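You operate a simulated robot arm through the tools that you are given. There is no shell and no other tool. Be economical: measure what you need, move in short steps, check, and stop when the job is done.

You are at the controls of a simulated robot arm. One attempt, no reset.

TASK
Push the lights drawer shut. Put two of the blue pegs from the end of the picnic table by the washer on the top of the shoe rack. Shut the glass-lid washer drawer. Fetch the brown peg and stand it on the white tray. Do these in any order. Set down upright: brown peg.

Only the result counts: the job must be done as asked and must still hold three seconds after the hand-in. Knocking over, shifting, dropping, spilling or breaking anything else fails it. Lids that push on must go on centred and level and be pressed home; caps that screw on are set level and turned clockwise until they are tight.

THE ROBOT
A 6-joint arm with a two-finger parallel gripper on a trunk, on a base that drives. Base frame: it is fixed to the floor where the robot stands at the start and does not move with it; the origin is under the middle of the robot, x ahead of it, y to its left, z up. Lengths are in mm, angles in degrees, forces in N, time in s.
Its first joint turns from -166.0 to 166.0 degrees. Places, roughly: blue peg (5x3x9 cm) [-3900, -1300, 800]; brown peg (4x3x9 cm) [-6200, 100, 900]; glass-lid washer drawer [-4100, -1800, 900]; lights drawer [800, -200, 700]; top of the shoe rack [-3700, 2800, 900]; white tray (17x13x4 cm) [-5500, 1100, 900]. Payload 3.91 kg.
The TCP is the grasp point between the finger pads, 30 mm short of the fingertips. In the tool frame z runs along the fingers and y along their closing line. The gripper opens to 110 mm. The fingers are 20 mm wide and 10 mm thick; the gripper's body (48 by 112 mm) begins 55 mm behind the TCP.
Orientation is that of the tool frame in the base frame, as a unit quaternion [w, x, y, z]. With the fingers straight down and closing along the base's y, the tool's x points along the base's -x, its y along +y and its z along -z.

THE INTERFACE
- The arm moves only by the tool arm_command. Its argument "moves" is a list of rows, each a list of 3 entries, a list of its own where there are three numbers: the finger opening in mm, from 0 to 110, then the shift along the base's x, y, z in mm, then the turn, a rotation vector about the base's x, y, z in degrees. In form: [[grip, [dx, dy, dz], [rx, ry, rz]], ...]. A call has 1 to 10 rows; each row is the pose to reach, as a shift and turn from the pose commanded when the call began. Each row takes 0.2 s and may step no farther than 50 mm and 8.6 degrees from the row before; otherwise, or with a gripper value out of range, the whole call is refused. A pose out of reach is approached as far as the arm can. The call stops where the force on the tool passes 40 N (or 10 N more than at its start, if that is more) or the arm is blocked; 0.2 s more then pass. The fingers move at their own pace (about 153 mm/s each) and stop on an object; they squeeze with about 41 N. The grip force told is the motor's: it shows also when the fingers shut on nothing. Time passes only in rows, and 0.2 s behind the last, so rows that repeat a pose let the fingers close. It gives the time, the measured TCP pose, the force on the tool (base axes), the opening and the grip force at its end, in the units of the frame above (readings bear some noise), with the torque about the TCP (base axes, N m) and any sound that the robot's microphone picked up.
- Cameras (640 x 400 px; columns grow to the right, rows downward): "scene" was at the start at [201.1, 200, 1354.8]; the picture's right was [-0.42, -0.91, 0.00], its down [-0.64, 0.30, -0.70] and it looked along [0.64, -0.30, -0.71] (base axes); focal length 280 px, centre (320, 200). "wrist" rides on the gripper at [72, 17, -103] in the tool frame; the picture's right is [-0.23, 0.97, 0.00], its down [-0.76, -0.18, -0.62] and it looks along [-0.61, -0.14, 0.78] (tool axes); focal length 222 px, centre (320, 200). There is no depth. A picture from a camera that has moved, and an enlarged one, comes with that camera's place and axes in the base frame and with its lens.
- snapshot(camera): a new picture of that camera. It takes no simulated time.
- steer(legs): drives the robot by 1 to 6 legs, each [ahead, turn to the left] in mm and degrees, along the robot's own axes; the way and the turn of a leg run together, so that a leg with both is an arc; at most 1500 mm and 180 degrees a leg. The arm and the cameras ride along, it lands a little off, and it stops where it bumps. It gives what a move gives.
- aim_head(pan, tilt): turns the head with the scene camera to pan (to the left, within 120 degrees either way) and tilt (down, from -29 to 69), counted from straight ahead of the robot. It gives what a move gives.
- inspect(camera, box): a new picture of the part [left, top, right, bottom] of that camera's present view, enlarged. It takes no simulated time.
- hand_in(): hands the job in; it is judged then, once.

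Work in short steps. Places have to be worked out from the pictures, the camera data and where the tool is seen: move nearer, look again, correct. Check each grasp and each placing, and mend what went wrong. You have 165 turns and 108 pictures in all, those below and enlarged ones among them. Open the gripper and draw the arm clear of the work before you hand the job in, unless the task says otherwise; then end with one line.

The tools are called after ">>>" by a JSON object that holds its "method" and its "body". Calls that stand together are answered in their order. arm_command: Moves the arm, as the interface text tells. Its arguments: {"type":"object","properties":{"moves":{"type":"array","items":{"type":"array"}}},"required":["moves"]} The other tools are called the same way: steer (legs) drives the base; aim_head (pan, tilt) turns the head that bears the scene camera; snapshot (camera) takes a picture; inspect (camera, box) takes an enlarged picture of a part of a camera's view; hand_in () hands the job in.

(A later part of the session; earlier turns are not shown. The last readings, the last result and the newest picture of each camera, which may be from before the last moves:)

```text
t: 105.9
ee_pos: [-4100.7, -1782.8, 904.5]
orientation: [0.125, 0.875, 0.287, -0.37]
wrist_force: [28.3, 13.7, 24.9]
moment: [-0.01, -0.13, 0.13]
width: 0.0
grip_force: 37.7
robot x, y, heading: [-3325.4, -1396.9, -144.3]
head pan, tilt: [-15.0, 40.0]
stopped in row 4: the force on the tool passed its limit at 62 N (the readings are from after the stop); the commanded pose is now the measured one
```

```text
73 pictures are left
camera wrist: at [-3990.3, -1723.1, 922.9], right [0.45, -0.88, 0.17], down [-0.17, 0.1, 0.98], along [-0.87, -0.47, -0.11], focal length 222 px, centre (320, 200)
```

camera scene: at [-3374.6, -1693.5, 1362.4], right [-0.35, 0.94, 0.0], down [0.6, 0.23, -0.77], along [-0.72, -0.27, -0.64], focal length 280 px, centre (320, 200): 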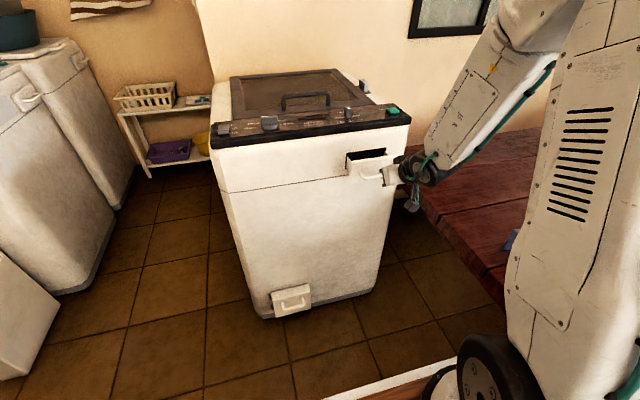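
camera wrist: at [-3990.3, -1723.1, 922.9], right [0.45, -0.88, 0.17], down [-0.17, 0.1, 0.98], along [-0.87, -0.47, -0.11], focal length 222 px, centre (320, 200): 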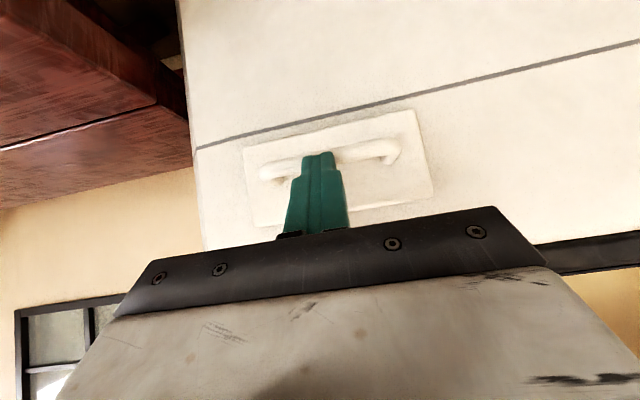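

The force jumped to 62 N. I back off and check in the scene picture whether the drawer is flush.

>>> {"method": "arm_command", "body": {"moves": [[0, [24, 18, 0], [0, 0, 0]], [0, [49, 35, 0], [0, 0, 0]], [0, [73, 53, 0], [0, 0, 0]], [0, [97, 70, 10], [0, 0, 0]], [0, [97, 70, 10], [0, 0, 0]]]}}

>>> {"method": "inspect", "body": {"camera": "scene", "box": [280, 80, 440, 200]}}

>>> {"method": "snapshot", "body": {"camera": "wrist"}}

```text
t: 107.1
ee_pos: [-4004.9, -1715.5, 909.6]
orientation: [0.126, 0.875, 0.287, -0.368]
wrist_force: [1.0, 0.1, 0.0]
moment: [0.02, 0.02, 0.03]
width: 0.1
grip_force: 38.0
robot x, y, heading: [-3321.8, -1396.9, -144.3]
head pan, tilt: [-15.0, 40.0]
```

```text
3.33 times, centred on (360, 140) of scene
camera zoom: at [-3374.7, -1693.5, 1362.4], right [-0.35, 0.94, 0.0], down [0.6, 0.23, -0.77], along [-0.72, -0.27, -0.64], focal length 933 px, centre (187, 400)
```

zoom: 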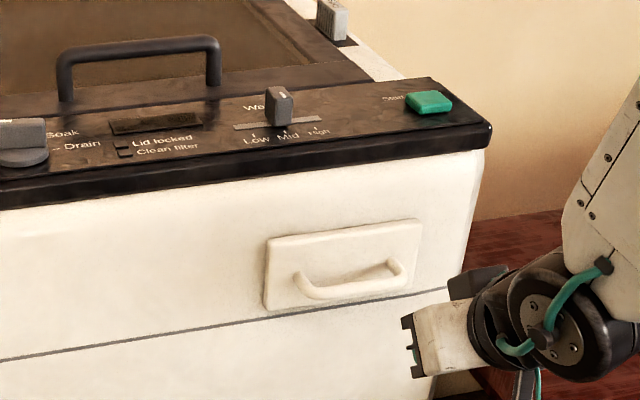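

```text
71 pictures are left
camera wrist: at [-3895.4, -1655.1, 931.2], right [0.45, -0.88, 0.17], down [-0.18, 0.1, 0.98], along [-0.87, -0.47, -0.11], focal length 222 px, centre (320, 200)
```

wrist: 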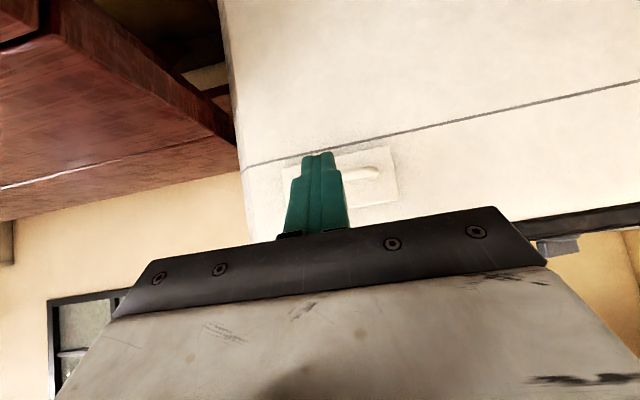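

The slot is gone and the drawer is flush. I raise the arm, level the tool and go look down on the pegs.

>>> {"method": "arm_command", "body": {"moves": [[0, [20, 15, 20], [4.2, -5.8, 0]], [0, [40, 30, 50], [8.3, -11.7, 0]], [0, [55, 40, 80], [12.5, -17.5, 0]], [0, [65, 50, 110], [16.7, -23.3, 0]], [0, [75, 60, 140], [20.8, -29.2, 0]], [0, [80, 80, 170], [26, -35.5, 0]], [0, [80, 110, 170], [26, -35.5, 0]], [0, [80, 155, 170], [26, -35.5, 0]], [0, [80, 200, 170], [26, -35.5, 0]], [0, [80, 245, 170], [26, -35.5, 0]]]}}

>>> {"method": "snapshot", "body": {"camera": "wrist"}}

>>> {"method": "snapshot", "body": {"camera": "scene"}}

```text
t: 109.3
ee_pos: [-3924.8, -1468.5, 1082.9]
orientation: [0.01, 0.95, 0.311, -0.014]
wrist_force: [2.0, 0.2, -0.2]
moment: [0.01, -0.02, -0.03]
width: 0.1
grip_force: 37.4
robot x, y, heading: [-3323.9, -1395.1, -144.3]
head pan, tilt: [-15.0, 40.0]
```

```text
70 pictures are left
camera wrist: at [-3854.1, -1437.3, 1183.2], right [0.39, -0.92, 0.02], down [-0.71, -0.29, 0.65], along [-0.59, -0.26, -0.76], focal length 222 px, centre (320, 200)
```

wrist: 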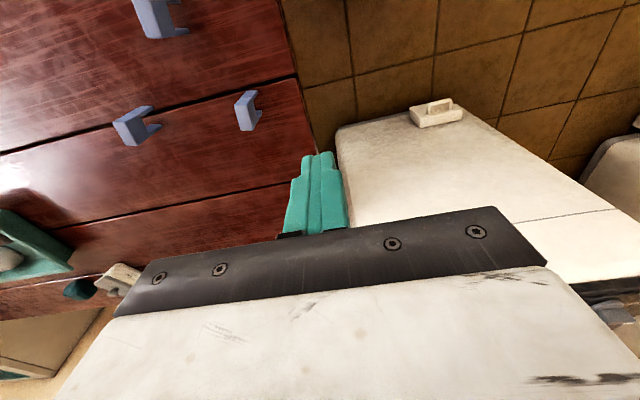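

```text
69 pictures are left
camera scene: at [-3374.5, -1693.6, 1362.4], right [-0.35, 0.94, 0.0], down [0.6, 0.23, -0.77], along [-0.72, -0.27, -0.64], focal length 280 px, centre (320, 200)
```

scene: 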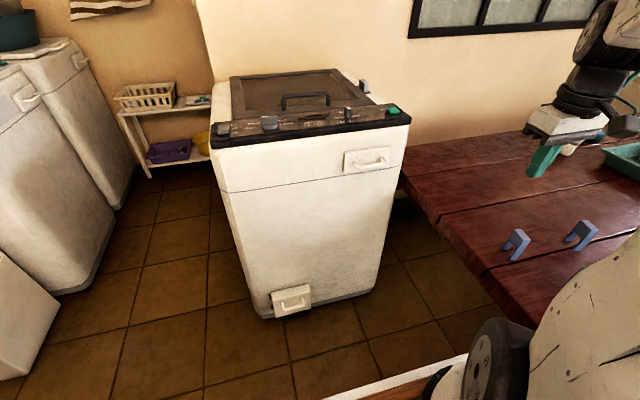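

All three pegs are in the wrist view's top left. I shift the tool toward them and open the gripper for a closer look.

>>> {"method": "arm_command", "body": {"moves": [[40, [20, 40, -10], [0, 0, 0]], [70, [40, 80, -20], [0, 0, 0]], [80, [55, 120, -30], [0, 0, 0]], [80, [60, 150, -40], [0, 0, 0]], [80, [60, 150, -40], [0, 0, 0]]]}}

>>> {"method": "inspect", "body": {"camera": "wrist", "box": [120, 0, 440, 200]}}

```text
t: 110.5
ee_pos: [-3865.5, -1315.9, 1039.6]
orientation: [0.01, 0.951, 0.31, -0.015]
wrist_force: [0.4, 0.1, -0.3]
moment: [-0.01, -0.01, 0.04]
width: 79.8
grip_force: 0.2
robot x, y, heading: [-3321.6, -1394.2, -144.0]
head pan, tilt: [-15.0, 40.0]
```

```text
2.00 times, centred on (280, 100) of wrist
camera zoom: at [-3794.6, -1285.5, 1139.9], right [0.39, -0.92, 0.02], down [-0.71, -0.29, 0.65], along [-0.59, -0.26, -0.76], focal length 444 px, centre (400, 400)
```

zoom: 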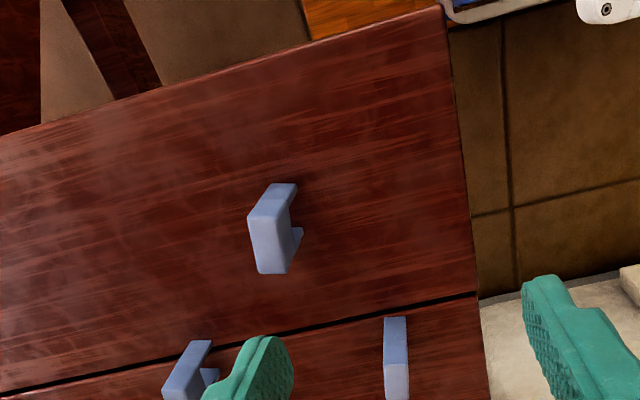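

Peg B is in view; its U-shaped legs lie along the image's vertical. I shift a little more so that B and A are both seen well.

>>> {"method": "arm_command", "body": {"moves": [[80, [15, 30, 0], [0, 0, 0]], [80, [30, 65, 0], [0, 0, 0]], [80, [40, 100, 0], [0, 0, 0]], [80, [40, 100, 0], [0, 0, 0]]]}}

>>> {"method": "inspect", "body": {"camera": "wrist", "box": [160, 60, 480, 260]}}

```text
t: 111.5
ee_pos: [-3825.7, -1218.3, 1039.0]
orientation: [0.009, 0.951, 0.309, -0.015]
wrist_force: [0.5, -0.8, -0.5]
moment: [-0.01, -0.01, 0.0]
width: 79.8
grip_force: 0.2
robot x, y, heading: [-3319.5, -1397.6, -144.3]
head pan, tilt: [-15.0, 40.0]
```

```text
2.00 times, centred on (320, 160) of wrist
camera zoom: at [-3754.2, -1187.2, 1139.9], right [0.39, -0.92, 0.02], down [-0.71, -0.29, 0.65], along [-0.59, -0.26, -0.76], focal length 444 px, centre (320, 280)
```

zoom: 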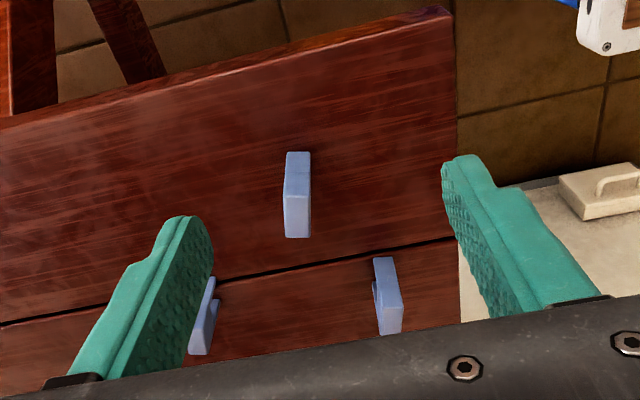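

Measured: B's top centre is (-3942,-1250,826), long axis 21°; A is at ≈(-4016,-1376), long axis ≈32°. I'll grip A across its long side, set it snug beside B, then carry both together. First I go over A with the wrist turned +86°.

>>> {"method": "arm_command", "body": {"moves": [[90, [-20, -16, 0], [0, 0, 8.5]], [90, [-40, -32, 0], [0, 0, 17]], [90, [-60, -48, 0], [0, 0, 25.5]], [90, [-80, -64, 0], [0, 0, 34]], [90, [-100, -80, 0], [0, 0, 42.5]], [90, [-120, -96, 0], [0, 0, 51]], [90, [-140, -112, 0], [0, 0, 59.5]], [90, [-160, -130, -20], [0, 0, 68]], [90, [-180, -145, -40], [0, 0, 76.5]], [90, [-190, -158, -60], [0, 0, 85]]]}}

>>> {"method": "snapshot", "body": {"camera": "wrist"}}

>>> {"method": "aim_head", "body": {"pan": -30, "tilt": 40}}

>>> {"method": "snapshot", "body": {"camera": "scene"}}

```text
t: 113.7
ee_pos: [-4015.9, -1377.2, 980.8]
orientation: [0.017, 0.491, 0.871, -0.005]
wrist_force: [0.5, -0.4, -0.1]
moment: [0.01, 0.01, 0.02]
width: 90.1
grip_force: 0.2
robot x, y, heading: [-3323.0, -1396.3, -144.2]
head pan, tilt: [-15.0, 40.0]
```

```text
66 pictures are left
camera wrist: at [-4040.5, -1305.7, 1081.7], right [0.95, 0.31, 0.02], down [0.23, -0.73, 0.65], along [0.21, -0.61, -0.76], focal length 222 px, centre (320, 200)
```

wrist: 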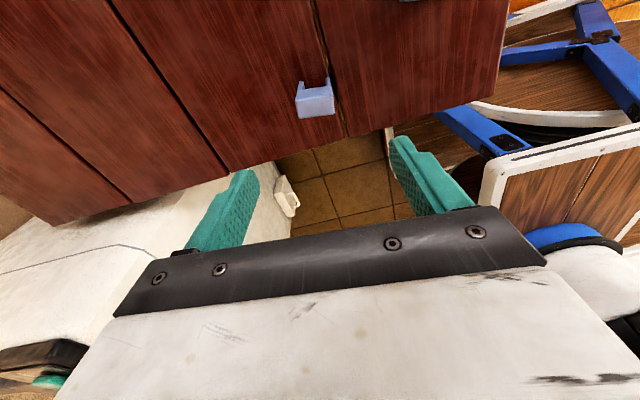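

```text
t: 114.5
ee_pos: [-4015.4, -1377.9, 980.6]
orientation: [0.017, 0.491, 0.871, -0.005]
wrist_force: [0.4, -0.3, 0.8]
moment: [0.0, -0.05, -0.03]
width: 90.2
grip_force: 0.1
robot x, y, heading: [-3325.7, -1395.7, -144.3]
head pan, tilt: [-30.0, 40.0]
```

```text
65 pictures are left
camera scene: at [-3379.7, -1671.8, 1362.4], right [-0.1, 0.99, 0.0], down [0.64, 0.06, -0.77], along [-0.76, -0.08, -0.64], focal length 280 px, centre (320, 200)
```

scene: 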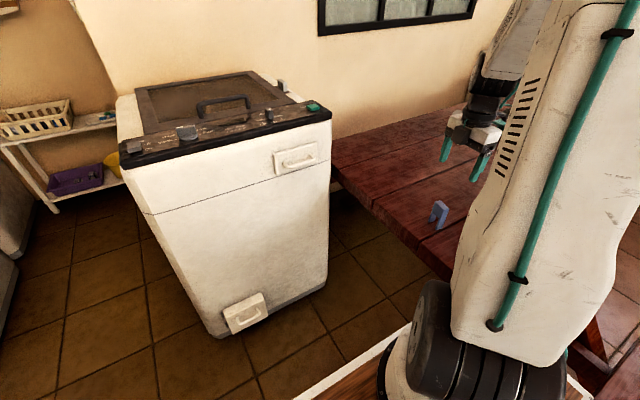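

A sits just below the tool. I enlarge to check its yaw and exact place.

>>> {"method": "inspect", "body": {"camera": "wrist", "box": [240, 50, 400, 150]}}

```text
4.00 times, centred on (320, 100) of wrist
camera zoom: at [-4040.3, -1305.4, 1081.9], right [0.95, 0.31, 0.02], down [0.23, -0.73, 0.65], along [0.21, -0.61, -0.76], focal length 888 px, centre (320, 600)
```

zoom: 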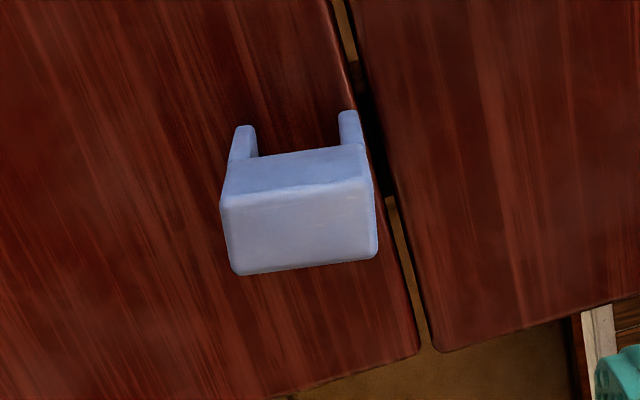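

A's centre is (-4017,-1382) and its yaw ≈25.5°. I level the tool, trim the yaw by -5.7° and descend.

>>> {"method": "arm_command", "body": {"moves": [[90, [-1, -5, -40], [1.4, 1.4, -5.7]], [90, [-1, -5, -85], [1.4, 1.4, -5.7]], [90, [-1, -5, -130], [1.4, 1.4, -5.7]], [90, [-1, -5, -170], [1.4, 1.4, -5.7]], [90, [-1, -5, -203], [1.4, 1.4, -5.7]], [90, [-1, -5, -203], [1.4, 1.4, -5.7]], [30, [-1, -5, -203], [1.4, 1.4, -5.7]], [30, [-1, -5, -203], [1.4, 1.4, -5.7]], [30, [-1, -5, -203], [1.4, 1.4, -5.7]]]}}

>>> {"method": "snapshot", "body": {"camera": "wrist"}}

```text
t: 116.0
ee_pos: [-4017.6, -1380.3, 779.6]
orientation: [-0.001, 0.534, 0.845, 0.0]
wrist_force: [0.6, 1.2, 15.5]
moment: [0.14, -0.41, 0.02]
width: 41.0
grip_force: 11.8
robot x, y, heading: [-3325.7, -1392.5, -144.5]
head pan, tilt: [-30.0, 40.0]
stopped in row 7: the force on the tool passed its limit at 50 N (the readings are from after the stop); the commanded pose is now the measured one
```

```text
63 pictures are left
camera wrist: at [-4032.2, -1309.6, 883.3], right [0.98, 0.21, 0.0], down [0.17, -0.76, 0.62], along [0.13, -0.61, -0.78], focal length 222 px, centre (320, 200)
```

wrist: 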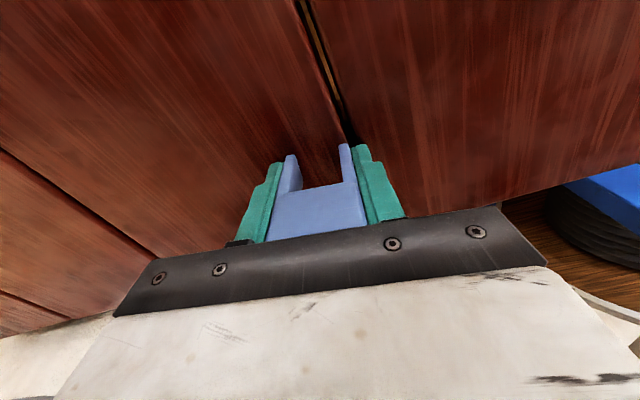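

The fingers hold A (41 mm), but the palm is near the peg's top. I regrasp 12 mm higher, then lift.

>>> {"method": "arm_command", "body": {"moves": [[60, [0, 0, 0], [0, 0, 0]], [60, [0, 0, 6], [0, 0, 0]], [60, [0, 0, 12], [0, 0, 0]], [60, [0, 0, 12], [0, 0, 0]], [36, [0, 0, 12], [0, 0, 0]], [20, [0, 0, 12], [0, 0, 0]], [20, [0, 0, 12], [0, 0, 0]], [20, [0, 0, 12], [0, 0, 0]]]}}

>>> {"method": "arm_command", "body": {"moves": [[20, [0, 0, 10], [0, 0, 0]], [20, [0, 0, 20], [0, 0, 0]], [20, [0, 0, 40], [0, 0, 0]], [20, [0, 0, 70], [0, 0, 0]], [20, [0, 0, 100], [0, 0, 0]], [20, [0, 0, 120], [0, 0, 0]], [20, [0, 0, 120], [0, 0, 0]]]}}

>>> {"method": "snapshot", "body": {"camera": "wrist"}}

```text
t: 117.8
ee_pos: [-4018.8, -1381.7, 789.7]
orientation: [0.0, 0.534, 0.845, 0.0]
wrist_force: [0.5, 0.5, -0.1]
moment: [0.03, 0.01, 0.02]
width: 41.3
grip_force: 41.0
robot x, y, heading: [-3324.9, -1395.9, -144.1]
head pan, tilt: [-30.0, 40.0]
```

```text
t: 119.4
ee_pos: [-4016.9, -1383.1, 911.1]
orientation: [0.0, 0.534, 0.845, 0.0]
wrist_force: [-0.6, 0.1, 0.6]
moment: [-0.02, -0.02, -0.03]
width: 41.4
grip_force: 41.6
robot x, y, heading: [-3322.9, -1394.6, -144.4]
head pan, tilt: [-30.0, 40.0]
```

```text
62 pictures are left
camera wrist: at [-4031.8, -1310.5, 1014.3], right [0.98, 0.21, 0.0], down [0.17, -0.76, 0.62], along [0.13, -0.61, -0.78], focal length 222 px, centre (320, 200)
```

wrist: 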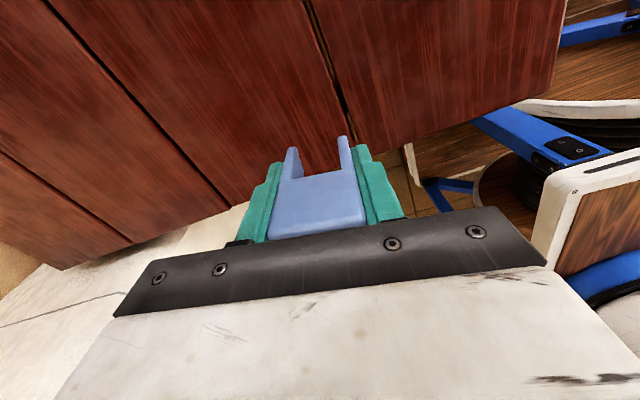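

A is lifted. I move it over to B's far (+v) side, where the wrist camera can see B past the fingers.

>>> {"method": "arm_command", "body": {"moves": [[20, [10, 37, 10], [0, 0, -1]], [20, [20, 74, 15], [0, 0, -2]], [20, [30, 111, 15], [0, 0, -3]], [20, [40, 148, 15], [0, 0, -4.4]], [20, [51, 186, 15], [0, 0, -4.4]], [20, [51, 186, 15], [0, 0, -4.4]]]}}

>>> {"method": "inspect", "body": {"camera": "wrist", "box": [200, 40, 440, 240]}}

```text
t: 120.8
ee_pos: [-3965.2, -1195.1, 926.5]
orientation: [0.001, 0.566, 0.824, 0.001]
wrist_force: [-0.5, 0.5, 0.5]
moment: [0.01, -0.01, 0.01]
width: 40.9
grip_force: 40.9
robot x, y, heading: [-3326.6, -1397.6, -144.2]
head pan, tilt: [-30.0, 40.0]
```

```text
2.00 times, centred on (320, 140) of wrist
camera zoom: at [-3973.4, -1122.3, 1029.5], right [0.99, 0.14, 0.0], down [0.11, -0.77, 0.62], along [0.09, -0.62, -0.78], focal length 444 px, centre (320, 320)
```

zoom: 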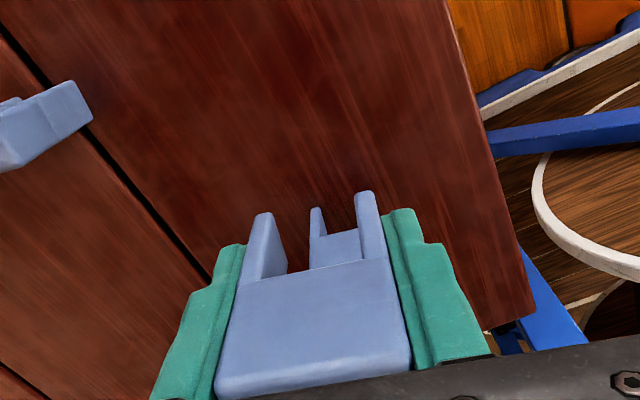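

B is hidden behind A; I shift sideways 70 mm to see it freely.

>>> {"method": "arm_command", "body": {"moves": [[20, [-33, -12, 0], [0, 0, 0]], [20, [-65, -25, 0], [0, 0, 0]], [20, [-65, -25, 0], [0, 0, 0]]]}}

>>> {"method": "inspect", "body": {"camera": "wrist", "box": [300, 60, 460, 190]}}

```text
t: 121.6
ee_pos: [-4030.3, -1220.7, 925.7]
orientation: [0.0, 0.566, 0.824, 0.0]
wrist_force: [0.5, -1.1, 0.0]
moment: [-0.01, -0.01, 0.02]
width: 40.9
grip_force: 41.0
robot x, y, heading: [-3323.1, -1400.0, -144.2]
head pan, tilt: [-30.0, 40.0]
```

```text
3.08 times, centred on (380, 125) of wrist
camera zoom: at [-4039.7, -1148.4, 1028.6], right [0.99, 0.14, 0.0], down [0.11, -0.77, 0.62], along [0.09, -0.62, -0.78], focal length 684 px, centre (135, 431)
```

zoom: 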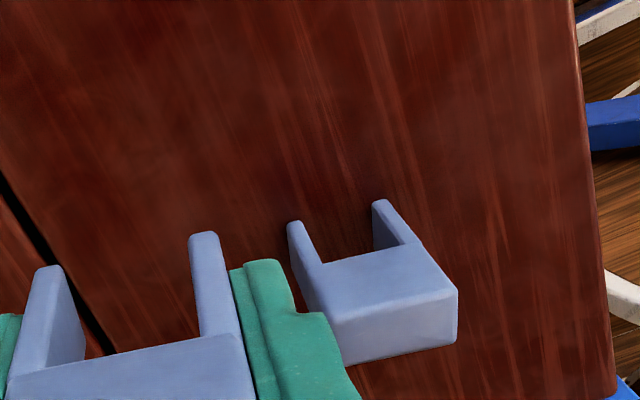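

B's centre is (-3937,-1254), yaw ≈22°, thickness ≈20. I set A parallel to it, 26 mm centre to centre on the +v side.

>>> {"method": "arm_command", "body": {"moves": [[20, [40, -4, 0], [0, 0, 0.5]], [20, [83.5, -9, 0], [0, 0, 1]], [20, [83.5, -9, -40], [0, 0, 1]], [20, [83.5, -9, -80], [0, 0, 1]], [20, [83.5, -9, -110], [0, 0, 1]], [20, [83.5, -9, -125], [0, 0, 1]], [20, [83.5, -9, -131], [0, 0, 1]], [20, [83.5, -9, -134.5], [0, 0, 1]], [20, [83.5, -9, -134.5], [0, 0, 1]]]}}

>>> {"method": "snapshot", "body": {"camera": "wrist"}}

```text
t: 123.6
ee_pos: [-3948.4, -1230.4, 790.4]
orientation: [-0.001, 0.559, 0.829, 0.0]
wrist_force: [-0.5, 0.0, 0.2]
moment: [0.0, -0.04, -0.03]
width: 41.2
grip_force: 41.3
robot x, y, heading: [-3321.1, -1398.2, -144.2]
head pan, tilt: [-30.0, 40.0]
```

```text
59 pictures are left
camera wrist: at [-3959.1, -1157.2, 894.1], right [0.99, 0.15, 0.0], down [0.12, -0.77, 0.62], along [0.1, -0.62, -0.78], focal length 222 px, centre (320, 200)
```

wrist: 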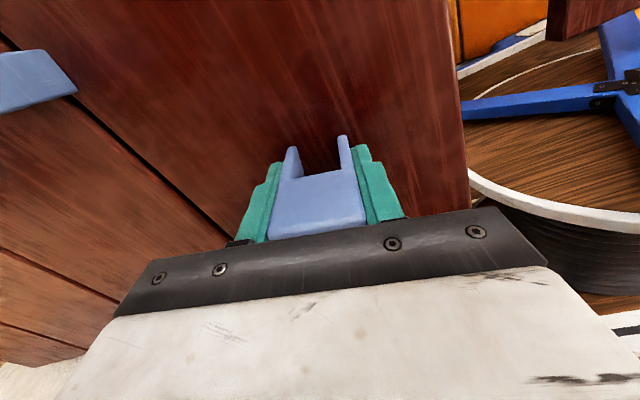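

A is at table height with no contact force. I lower 1 mm more, open and rise straight up.

>>> {"method": "arm_command", "body": {"moves": [[20, [0, 0, -1], [0, 0, 0]], [44, [0, 0, -1], [0, 0, 0]], [60, [0, 0, -1], [0, 0, 0]], [60, [0, 0, -1], [0, 0, 0]], [60, [0, 0, 20], [0, 0, 0]], [60, [0, 0, 60], [0, 0, 0]], [60, [0, 0, 110], [0, 0, 0]], [60, [-15, 35, 140], [0, 0, 0]], [60, [-15, 35, 140], [0, 0, 0]]]}}

>>> {"method": "inspect", "body": {"camera": "wrist", "box": [200, 40, 440, 240]}}

```text
t: 125.6
ee_pos: [-3965.8, -1195.5, 934.9]
orientation: [0.0, 0.558, 0.83, -0.001]
wrist_force: [-0.2, 0.6, -0.8]
moment: [0.0, -0.02, 0.0]
width: 60.0
grip_force: 0.1
robot x, y, heading: [-3323.6, -1393.8, -144.3]
head pan, tilt: [-30.0, 40.0]
```

```text
2.00 times, centred on (320, 140) of wrist
camera zoom: at [-3974.5, -1122.4, 1037.3], right [0.99, 0.16, 0.0], down [0.12, -0.77, 0.62], along [0.1, -0.62, -0.78], focal length 444 px, centre (320, 320)
```

zoom: 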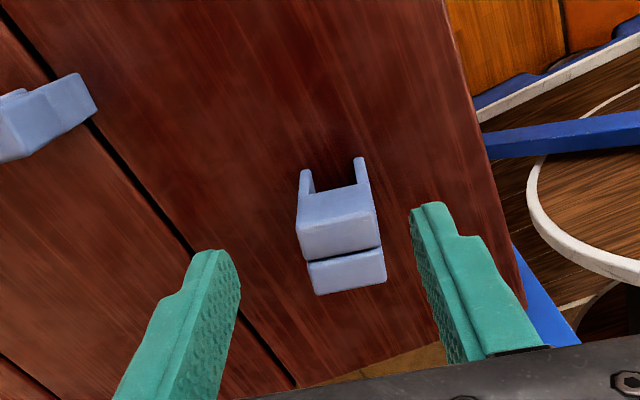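

The pegs now stand side by side with a gap of about 4 mm, pair centre ≈(-3942.5,-1243). I turn the wrist -90° at height to close across both.

>>> {"method": "arm_command", "body": {"moves": [[60, [3, -5, 0], [0, 0, -8.5]], [70, [6, -10, 0], [0, 0, -17]], [90, [9, -15, 0], [0, 0, -25.5]], [90, [12, -20, 0], [0, 0, -34]], [90, [15, -25, 0], [0, 0, -42.5]], [90, [18, -30, 0], [0, 0, -51]], [90, [20, -36, 0], [0, 0, -59.5]], [90, [22, -42, 0], [0, 0, -68]], [90, [23, -47.5, 0], [0, 0, -76.5]], [90, [23, -47.5, 0], [0, 0, -85]]]}}

>>> {"method": "arm_command", "body": {"moves": [[90, [0, 0, 0], [0, 0, -5]], [90, [0, 0, 0], [0, 0, -5]]]}}

>>> {"method": "snapshot", "body": {"camera": "wrist"}}

```text
t: 127.8
ee_pos: [-3940.8, -1242.3, 931.5]
orientation: [0.0, 0.972, 0.233, 0.0]
wrist_force: [-0.2, -0.6, 0.1]
moment: [0.01, -0.02, -0.01]
width: 90.1
grip_force: 0.2
robot x, y, heading: [-3322.9, -1397.2, -144.3]
head pan, tilt: [-30.0, 40.0]
```

```text
t: 128.4
ee_pos: [-3939.3, -1242.1, 932.2]
orientation: [0.0, 0.982, 0.191, 0.0]
wrist_force: [0.4, 0.1, -1.0]
moment: [0.01, -0.01, 0.02]
width: 90.1
grip_force: 0.0
robot x, y, heading: [-3323.4, -1395.2, -144.3]
head pan, tilt: [-30.0, 40.0]
```

```text
57 pictures are left
camera wrist: at [-3865.5, -1231.9, 1035.1], right [0.15, -0.99, 0.0], down [-0.77, -0.12, 0.62], along [-0.62, -0.1, -0.78], focal length 222 px, centre (320, 200)
```

wrist: 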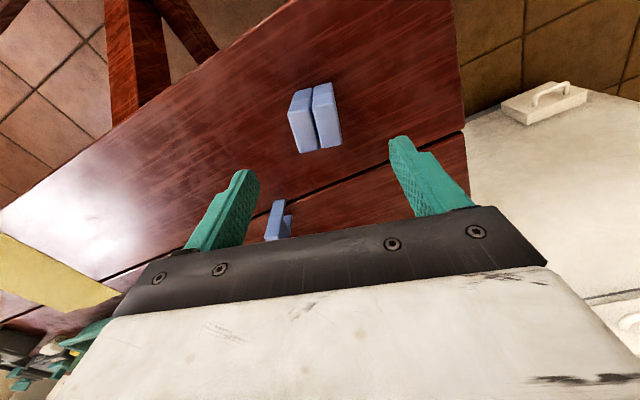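

The pair lies centred between the open fingers. I descend to z=784 and close gently on both.

>>> {"method": "arm_command", "body": {"moves": [[90, [-3, 0, -45], [0, 0, 0]], [90, [-3, 0, -90], [0, 0, 0]], [90, [-3, 0, -125], [0, 0, 0]], [90, [-3, 0, -148], [0, 0, 0]], [90, [-3, 0, -148], [0, 0, 0]], [70, [-3, 0, -148], [0, 0, 0]], [55, [-3, 0, -148], [0, 0, 0]], [45, [-3, 0, -148], [0, 0, 0]], [38, [-3, 0, -148], [0, 0, 0]], [25, [-3, 0, -148], [0, 0, 0]]]}}

>>> {"method": "snapshot", "body": {"camera": "wrist"}}

```text
t: 130.6
ee_pos: [-3942.7, -1242.0, 784.0]
orientation: [0.0, 0.982, 0.191, 0.0]
wrist_force: [-1.1, -0.2, 1.1]
moment: [-0.07, 0.01, -0.01]
width: 42.9
grip_force: 17.7
robot x, y, heading: [-3324.0, -1397.3, -144.3]
head pan, tilt: [-30.0, 40.0]
```

```text
56 pictures are left
camera wrist: at [-3868.3, -1231.3, 886.6], right [0.15, -0.99, 0.0], down [-0.77, -0.12, 0.62], along [-0.62, -0.1, -0.78], focal length 222 px, centre (320, 200)
```

wrist: 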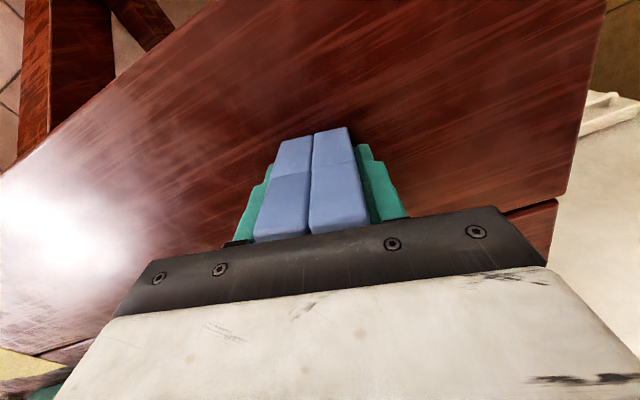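

Both pegs are between the pads at 43 mm. I squeeze fully and lift.

>>> {"method": "arm_command", "body": {"moves": [[10, [0, 0, 0], [0, 0, 0]], [10, [0, 0, 0], [0, 0, 0]], [10, [0, 0, 10], [0, 0, 0]], [10, [0, 0, 25], [0, 0, 0]], [10, [0, 0, 50], [0, 0, 0]], [10, [0, 0, 90], [0, 0, 0]], [10, [0, 0, 130], [0, 0, 0]], [10, [0, 0, 170], [0, 0, 0]], [10, [0, 0, 210], [0, 0, 0]], [10, [0, 0, 250], [0, 0, 0]]]}}

>>> {"method": "snapshot", "body": {"camera": "wrist"}}

```text
t: 132.8
ee_pos: [-3941.3, -1244.4, 1033.1]
orientation: [0.0, 0.982, 0.191, 0.0]
wrist_force: [-0.1, -0.1, -0.8]
moment: [0.01, 0.01, -0.02]
width: 42.5
grip_force: 32.5
robot x, y, heading: [-3323.5, -1394.7, -144.3]
head pan, tilt: [-30.0, 40.0]
```

```text
55 pictures are left
camera wrist: at [-3867.1, -1232.4, 1137.4], right [0.15, -0.99, 0.0], down [-0.77, -0.12, 0.62], along [-0.62, -0.1, -0.78], focal length 222 px, centre (320, 200)
```

wrist: 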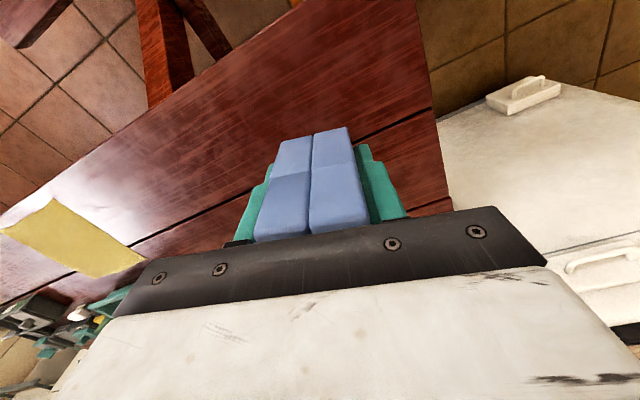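

Both pegs are held firmly. I swing the arm to the front and up before reversing from the table.

>>> {"method": "arm_command", "body": {"moves": [[10, [0, -40, 15], [0, 0, 0]], [10, [5, -80, 30], [0, 0, 0]], [10, [15, -125, 45], [0, 0, 0]], [10, [30, -170, 60], [0, 0, 0]], [10, [45, -215, 75], [0, 0, 0]], [10, [60, -260, 90], [0, 0, 0]], [10, [75, -305, 105], [0, 0, 0]], [10, [90, -350, 120], [0, 0, 0]], [10, [105, -390, 130], [0, 0, 0]], [10, [105, -390, 130], [0, 0, 0]]]}}

>>> {"method": "steer", "body": {"legs": [[-700, 0], [0, -70]]}}

>>> {"method": "aim_head", "body": {"pan": -20, "tilt": 22}}

>>> {"method": "snapshot", "body": {"camera": "scene"}}

```text
t: 135.0
ee_pos: [-3836.5, -1635.1, 1161.4]
orientation: [0.0, 0.982, 0.191, 0.0]
wrist_force: [0.4, 0.6, 0.3]
moment: [0.01, 0.0, 0.05]
width: 42.6
grip_force: 32.7
robot x, y, heading: [-3318.5, -1395.8, -144.3]
head pan, tilt: [-30.0, 40.0]
```

```text
t: 141.8
ee_pos: [-3154.2, -586.9, 1162.0]
orientation: [0.0, 0.916, -0.401, 0.0]
wrist_force: [0.2, -0.8, -0.4]
moment: [-0.03, -0.03, -0.01]
width: 42.6
grip_force: 32.4
robot x, y, heading: [-2746.6, -982.3, 146.4]
head pan, tilt: [-30.0, 40.0]
```

```text
t: 142.7
ee_pos: [-3155.3, -585.4, 1163.1]
orientation: [0.001, 0.916, -0.401, 0.0]
wrist_force: [0.5, -0.3, -1.4]
moment: [0.01, -0.02, 0.04]
width: 42.7
grip_force: 32.6
robot x, y, heading: [-2752.4, -982.4, 146.4]
head pan, tilt: [-20.0, 22.0]
```

```text
54 pictures are left
camera scene: at [-3045.8, -1032.0, 1390.5], right [0.81, 0.59, 0.0], down [0.22, -0.3, -0.93], along [-0.55, 0.75, -0.38], focal length 280 px, centre (320, 200)
```

scene: 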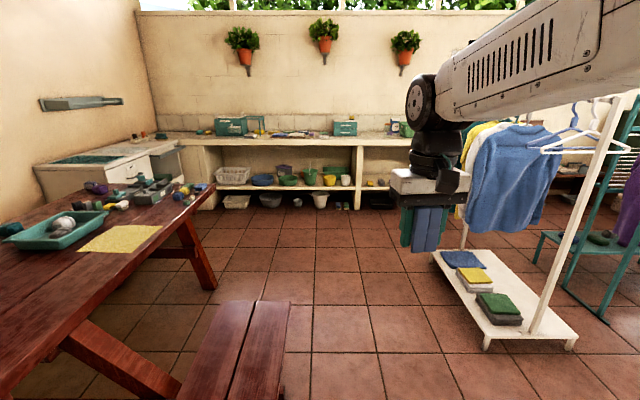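

The way along the room is open: about 1.1 m between the bench end (u≈-3250) and the clothes rack's base (u≈-2150). I turn to uv heading 88° and drive 2450 mm.

>>> {"method": "steer", "body": {"legs": [[0, -22.6], [1200, 0]]}}

>>> {"method": "steer", "body": {"legs": [[1250, 0]]}}

>>> {"method": "aim_head", "body": {"pan": -50, "tilt": 22}}

>>> {"method": "snapshot", "body": {"camera": "scene"}}

>>> {"method": "aim_head", "body": {"pan": 40, "tilt": 25}}

>>> {"method": "snapshot", "body": {"camera": "scene"}}

```text
t: 149.8
ee_pos: [-3606.0, 527.9, 1161.5]
orientation: [0.001, 0.815, -0.58, -0.001]
wrist_force: [-0.4, -0.4, -0.8]
moment: [-0.02, 0.0, -0.01]
width: 42.4
grip_force: 32.4
robot x, y, heading: [-3395.7, 3.5, 122.6]
head pan, tilt: [-20.0, 22.0]
```

```text
t: 156.1
ee_pos: [-4272.1, 1571.9, 1161.7]
orientation: [0.0, 0.813, -0.582, 0.0]
wrist_force: [-0.7, -0.3, -0.4]
moment: [0.0, 0.02, -0.03]
width: 42.4
grip_force: 32.8
robot x, y, heading: [-4058.1, 1049.4, 122.4]
head pan, tilt: [-20.0, 22.0]
```

```text
t: 157.0
ee_pos: [-4272.9, 1571.8, 1162.7]
orientation: [-0.001, 0.813, -0.582, 0.0]
wrist_force: [-0.1, 0.8, -1.0]
moment: [0.0, 0.03, -0.03]
width: 42.7
grip_force: 32.3
robot x, y, heading: [-4060.8, 1044.8, 122.5]
head pan, tilt: [-50.0, 22.0]
```

```text
53 pictures are left
camera scene: at [-4304.4, 1117.8, 1390.6], right [0.95, -0.3, 0.0], down [-0.11, -0.36, -0.93], along [0.28, 0.88, -0.37], focal length 280 px, centre (320, 200)
```

scene: 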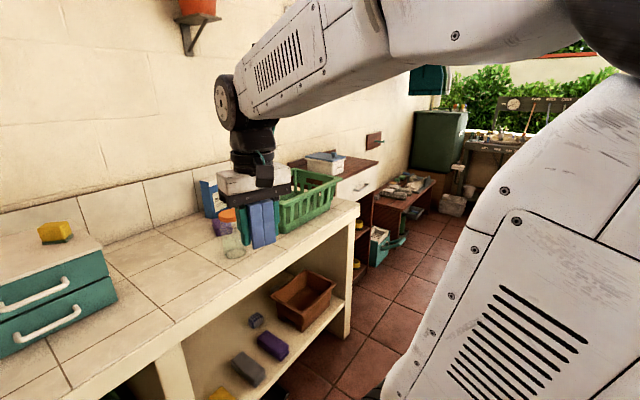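

```text
t: 158.7
ee_pos: [-4271.7, 1572.4, 1162.3]
orientation: [0.0, 0.813, -0.582, 0.001]
wrist_force: [-0.1, -0.1, -0.9]
moment: [0.04, 0.0, 0.02]
width: 42.7
grip_force: 32.3
robot x, y, heading: [-4063.4, 1045.7, 122.4]
head pan, tilt: [40.0, 25.0]
```

```text
52 pictures are left
camera scene: at [-4420.1, 1057.0, 1385.7], right [0.3, 0.95, 0.0], down [0.4, -0.13, -0.91], along [-0.86, 0.27, -0.42], focal length 280 px, centre (320, 200)
```

scene: 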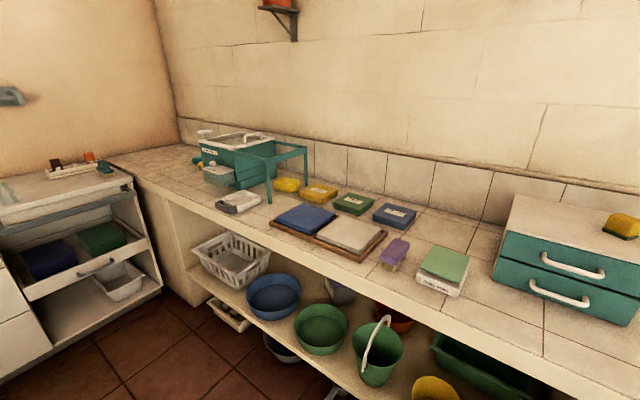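

The shoe rack is the brown wooden cabinet right of the long counter, with a white box on its top. I go 200 mm forward, then turn right to run along the counter.

>>> {"method": "steer", "body": {"legs": [[200, 0], [0, -84]]}}

>>> {"method": "aim_head", "body": {"pan": 10, "tilt": 28}}

>>> {"method": "snapshot", "body": {"camera": "scene"}}

```text
t: 163.9
ee_pos: [-3659.7, 1463.3, 1160.4]
orientation: [0.0, -0.202, 0.979, 0.0]
wrist_force: [-0.5, 0.2, -0.6]
moment: [-0.01, -0.01, 0.01]
width: 42.5
grip_force: 32.2
robot x, y, heading: [-4165.7, 1212.8, 37.0]
head pan, tilt: [40.0, 25.0]
```

```text
t: 164.9
ee_pos: [-3659.6, 1462.2, 1163.1]
orientation: [0.0, -0.202, 0.979, 0.0]
wrist_force: [-0.1, 0.4, -0.4]
moment: [0.0, -0.01, 0.0]
width: 42.7
grip_force: 32.5
robot x, y, heading: [-4167.0, 1211.1, 37.2]
head pan, tilt: [10.0, 28.0]
```

```text
51 pictures are left
camera scene: at [-4144.2, 1543.7, 1380.9], right [0.73, -0.68, 0.0], down [-0.32, -0.34, -0.88], along [0.6, 0.65, -0.47], focal length 280 px, centre (320, 200)
```

scene: 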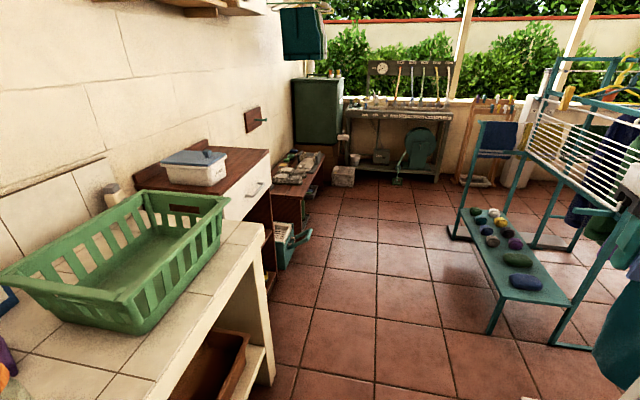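

The shoe rack's top (z≈900) is at about uv(-1370,4340), with a white box on its left part. I drive 1150 mm along the counter and turn left to face it.

>>> {"method": "steer", "body": {"legs": [[0, 2], [1180, 0], [0, 80]]}}

>>> {"method": "aim_head", "body": {"pan": -20, "tilt": 35}}

>>> {"method": "snapshot", "body": {"camera": "scene"}}

```text
t: 174.7
ee_pos: [-3428.2, 2479.9, 1161.8]
orientation: [0.0, 0.796, -0.606, -0.001]
wrist_force: [-0.1, 0.2, 1.1]
moment: [-0.01, 0.0, 0.02]
width: 42.7
grip_force: 32.2
robot x, y, heading: [-3250.9, 1944.8, 119.1]
head pan, tilt: [10.0, 28.0]
```

```text
t: 175.6
ee_pos: [-3428.8, 2479.8, 1163.1]
orientation: [-0.001, 0.795, -0.606, 0.0]
wrist_force: [0.3, -0.2, -1.0]
moment: [-0.02, -0.01, -0.02]
width: 42.7
grip_force: 33.0
robot x, y, heading: [-3247.5, 1945.4, 119.1]
head pan, tilt: [-20.0, 35.0]
```

```text
50 pictures are left
camera scene: at [-3535.0, 2028.4, 1370.0], right [0.99, 0.16, 0.0], down [0.09, -0.57, -0.82], along [-0.13, 0.81, -0.57], focal length 280 px, centre (320, 200)
```

scene: 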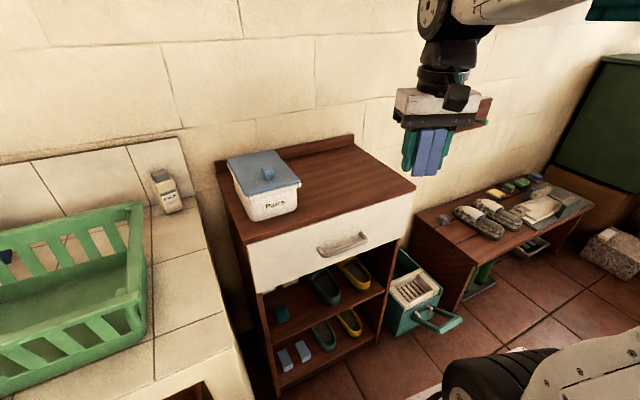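

The rack's top is clear right of the white "Pairs" box. I aim for (-3553,2777) and move the pegs over it at height.

>>> {"method": "arm_command", "body": {"moves": [[10, [-18, 42, -5], [0, 0, 0]], [10, [-36, 85, -10], [0, 0, 0]], [10, [-54, 128, -15], [0, 0, 0]], [10, [-72, 170, -20], [0, 0, 0]], [10, [-90, 213, -25], [0, 0, 0]], [10, [-108, 255, -30], [0, 0, 0]], [10, [-125, 297, -40], [0, 0, 0]], [10, [-125, 297, -80], [0, 0, 0]], [10, [-125, 297, -110], [0, 0, 0]], [10, [-125, 297, -110], [0, 0, 0]]]}}

>>> {"method": "snapshot", "body": {"camera": "wrist"}}

>>> {"method": "snapshot", "body": {"camera": "scene"}}

```text
t: 177.8
ee_pos: [-3555.7, 2777.6, 1047.8]
orientation: [0.0, 0.796, -0.606, 0.0]
wrist_force: [1.0, 0.4, -0.1]
moment: [0.02, 0.0, -0.04]
width: 42.6
grip_force: 32.5
robot x, y, heading: [-3247.5, 1943.7, 118.9]
head pan, tilt: [-20.0, 35.0]
```

```text
49 pictures are left
camera wrist: at [-3550.6, 2702.6, 1151.2], right [-1.0, -0.04, 0.0], down [-0.03, 0.78, 0.62], along [-0.02, 0.62, -0.78], focal length 222 px, centre (320, 200)
```

wrist: 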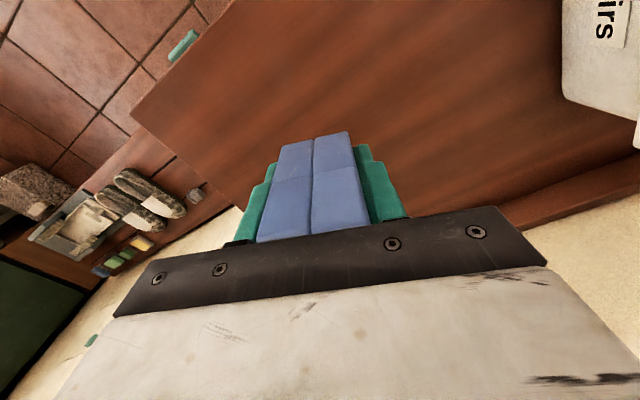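

```text
48 pictures are left
camera scene: at [-3534.9, 2028.4, 1370.0], right [0.99, 0.16, 0.0], down [0.09, -0.57, -0.82], along [-0.13, 0.81, -0.57], focal length 280 px, centre (320, 200)
```

scene: 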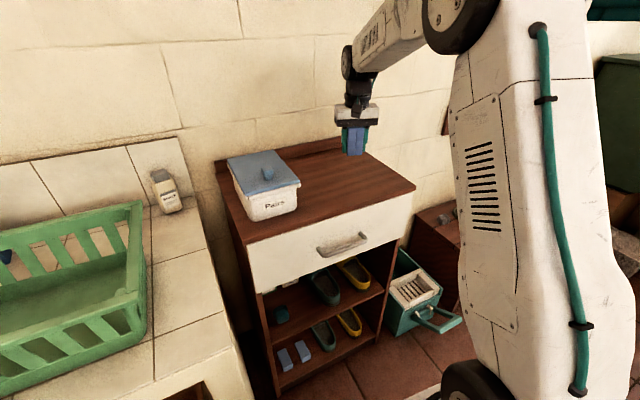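

The spot is good: about 117 mm behind the front edge and 200 mm from the right edge. I descend to TCP z≈962 and check the remaining gap.

>>> {"method": "arm_command", "body": {"moves": [[10, [0, 0, -30], [0, 0, 0]], [10, [0, 0, -55], [0, 0, 0]], [10, [0, 0, -75], [0, 0, 0]], [10, [0, 0, -86], [0, 0, 0]], [10, [0, 0, -86], [0, 0, 0]]]}}

>>> {"method": "inspect", "body": {"camera": "scene", "box": [300, 110, 420, 210]}}

```text
t: 179.0
ee_pos: [-3554.2, 2777.8, 963.5]
orientation: [0.0, 0.795, -0.606, 0.0]
wrist_force: [0.5, -0.3, 0.6]
moment: [-0.02, 0.01, -0.02]
width: 42.7
grip_force: 32.3
robot x, y, heading: [-3246.7, 1941.3, 119.4]
head pan, tilt: [-20.0, 35.0]
```

```text
4.00 times, centred on (360, 160) of scene
camera zoom: at [-3534.9, 2028.4, 1370.0], right [0.99, 0.16, 0.0], down [0.09, -0.57, -0.82], along [-0.13, 0.81, -0.57], focal length 1120 px, centre (160, 360)
```

zoom: 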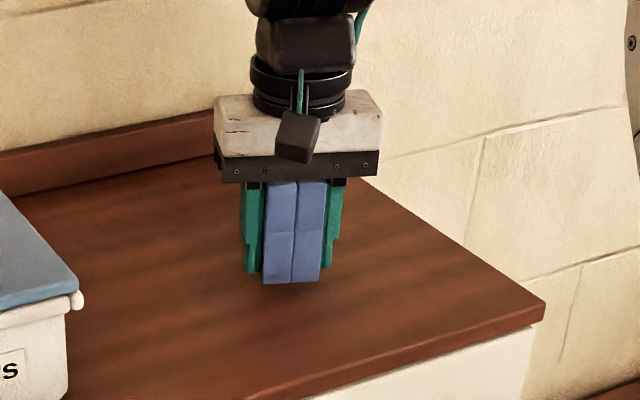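

The pegs hover just above the top. I lower in small steps and watch the force.

>>> {"method": "arm_command", "body": {"moves": [[10, [0, 0, -4], [0, 0, 0]], [10, [0, 0, -8], [0, 0, 0]], [10, [0, 0, -8], [0, 0, 0]]]}}

>>> {"method": "arm_command", "body": {"moves": [[10, [0, 0, -3], [0, 0, 0]], [10, [0, 0, -6], [0, 0, 0]], [10, [0, 0, -6], [0, 0, 0]]]}}

>>> {"method": "inspect", "body": {"camera": "scene", "box": [300, 110, 420, 210]}}

```text
t: 179.8
ee_pos: [-3553.7, 2777.3, 957.3]
orientation: [0.0, 0.795, -0.606, 0.0]
wrist_force: [0.4, 0.9, -0.5]
moment: [0.01, 0.03, 0.01]
width: 42.5
grip_force: 31.7
robot x, y, heading: [-3248.3, 1941.4, 119.3]
head pan, tilt: [-20.0, 35.0]
```

```text
t: 180.6
ee_pos: [-3554.6, 2777.3, 952.3]
orientation: [0.0, 0.796, -0.606, -0.001]
wrist_force: [0.1, -1.3, 8.1]
moment: [-0.04, -0.02, 0.03]
width: 42.8
grip_force: 33.0
robot x, y, heading: [-3252.4, 1940.0, 119.0]
head pan, tilt: [-20.0, 35.0]
```

```text
4.00 times, centred on (360, 160) of scene
camera zoom: at [-3534.8, 2028.1, 1370.0], right [0.99, 0.16, 0.0], down [0.09, -0.57, -0.82], along [-0.13, 0.81, -0.57], focal length 1120 px, centre (160, 360)
```

zoom: 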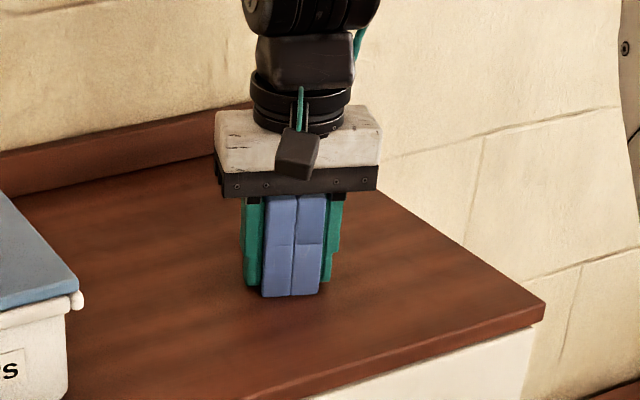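

Contact: 8 N upward at z=952. I open gently and rise straight up.

>>> {"method": "arm_command", "body": {"moves": [[46, [0, 0, 0], [0, 0, 0]], [54, [0, 0, 0], [0, 0, 0]], [64, [0, 0, 0], [0, 0, 0]], [70, [0, 0, 0], [0, 0, 0]], [70, [0, 0, 15], [0, 0, 0]], [70, [0, 0, 50], [0, 0, 0]], [70, [0, 0, 95], [0, 0, 0]], [70, [0, 0, 140], [0, 0, 0]], [70, [0, 0, 160], [0, 0, 0]]]}}

>>> {"method": "inspect", "body": {"camera": "scene", "box": [300, 110, 420, 210]}}

```text
t: 182.6
ee_pos: [-3552.4, 2775.1, 1113.3]
orientation: [0.0, 0.795, -0.607, 0.001]
wrist_force: [-1.0, -1.0, -0.3]
moment: [0.01, -0.02, -0.02]
width: 69.9
grip_force: 0.0
robot x, y, heading: [-3247.9, 1941.3, 119.2]
head pan, tilt: [-20.0, 35.0]
```

```text
4.00 times, centred on (360, 160) of scene
camera zoom: at [-3535.0, 2028.6, 1369.9], right [0.99, 0.16, 0.0], down [0.09, -0.57, -0.82], along [-0.13, 0.81, -0.57], focal length 1120 px, centre (160, 360)
```

zoom: 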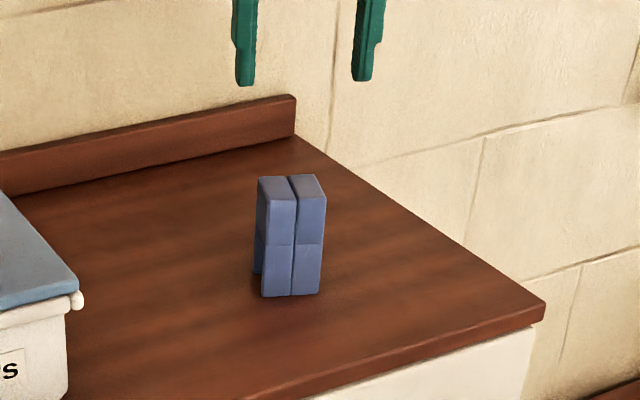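

Both blue pegs stand upright on the rack top. I retract and raise the arm, then turn left to run along the counter toward the brown peg.

>>> {"method": "arm_command", "body": {"moves": [[60, [18, -43, 10], [0, 0, 0]], [60, [36, -85, 20], [0, 0, 0]], [60, [54, -128, 30], [0, 0, 0]], [60, [72, -170, 40], [0, 0, 0]], [60, [90, -213, 50], [0, 0, 0]], [60, [108, -255, 60], [0, 0, 0]], [60, [125, -297, 70], [0, 0, 0]]]}}

>>> {"method": "steer", "body": {"legs": [[0, 97], [1300, 0], [1000, 0]]}}

>>> {"method": "aim_head", "body": {"pan": -15, "tilt": 30}}

>>> {"method": "snapshot", "body": {"camera": "scene"}}

```text
t: 184.2
ee_pos: [-3426.5, 2482.3, 1182.0]
orientation: [0.0, 0.796, -0.606, 0.0]
wrist_force: [0.8, 0.5, -0.1]
moment: [-0.02, -0.01, -0.01]
width: 60.0
grip_force: 0.0
robot x, y, heading: [-3250.9, 1944.8, 119.4]
head pan, tilt: [-20.0, 35.0]
```

```text
t: 199.6
ee_pos: [-5569.5, 315.7, 1182.4]
orientation: [0.0, 0.978, 0.21, 0.0]
wrist_force: [-0.1, 0.5, 1.3]
moment: [0.02, -0.01, -0.02]
width: 60.0
grip_force: 0.0
robot x, y, heading: [-5069.2, 572.1, -142.0]
head pan, tilt: [-20.0, 35.0]
```

```text
t: 200.2
ee_pos: [-5570.5, 314.8, 1182.4]
orientation: [0.0, 0.978, 0.21, 0.0]
wrist_force: [0.4, -0.3, 0.3]
moment: [-0.01, 0.02, 0.01]
width: 60.2
grip_force: 0.1
robot x, y, heading: [-5064.8, 571.0, -142.2]
head pan, tilt: [-15.0, 30.0]
```

```text
44 pictures are left
camera scene: at [-5109.9, 271.7, 1377.7], right [-0.39, 0.92, 0.0], down [0.46, 0.19, -0.87], along [-0.8, -0.34, -0.5], focal length 280 px, centre (320, 200)
```

scene: 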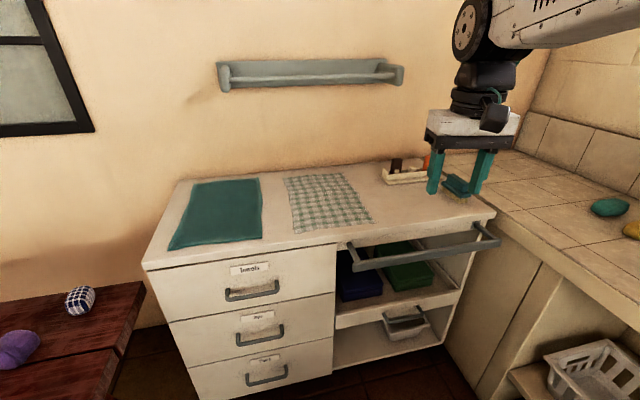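

The pegs stand in a small white holder at the cabinet's back, near the wall. I enlarge it.

>>> {"method": "inspect", "body": {"camera": "scene", "box": [340, 120, 500, 220]}}

```text
4.00 times, centred on (420, 170) of scene
camera zoom: at [-5109.9, 271.7, 1377.7], right [-0.39, 0.92, 0.0], down [0.46, 0.19, -0.87], along [-0.8, -0.34, -0.5], focal length 1120 px, centre (-80, 320)
```

zoom: 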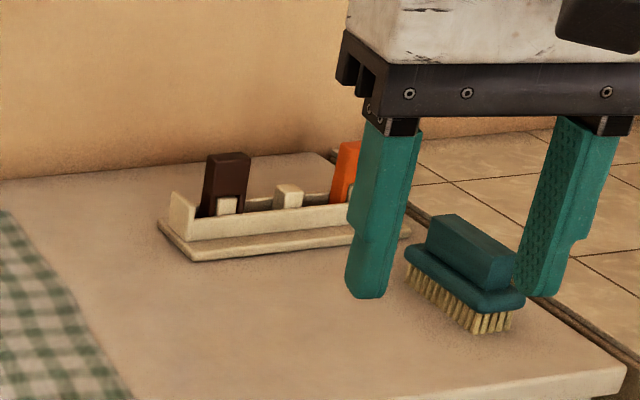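

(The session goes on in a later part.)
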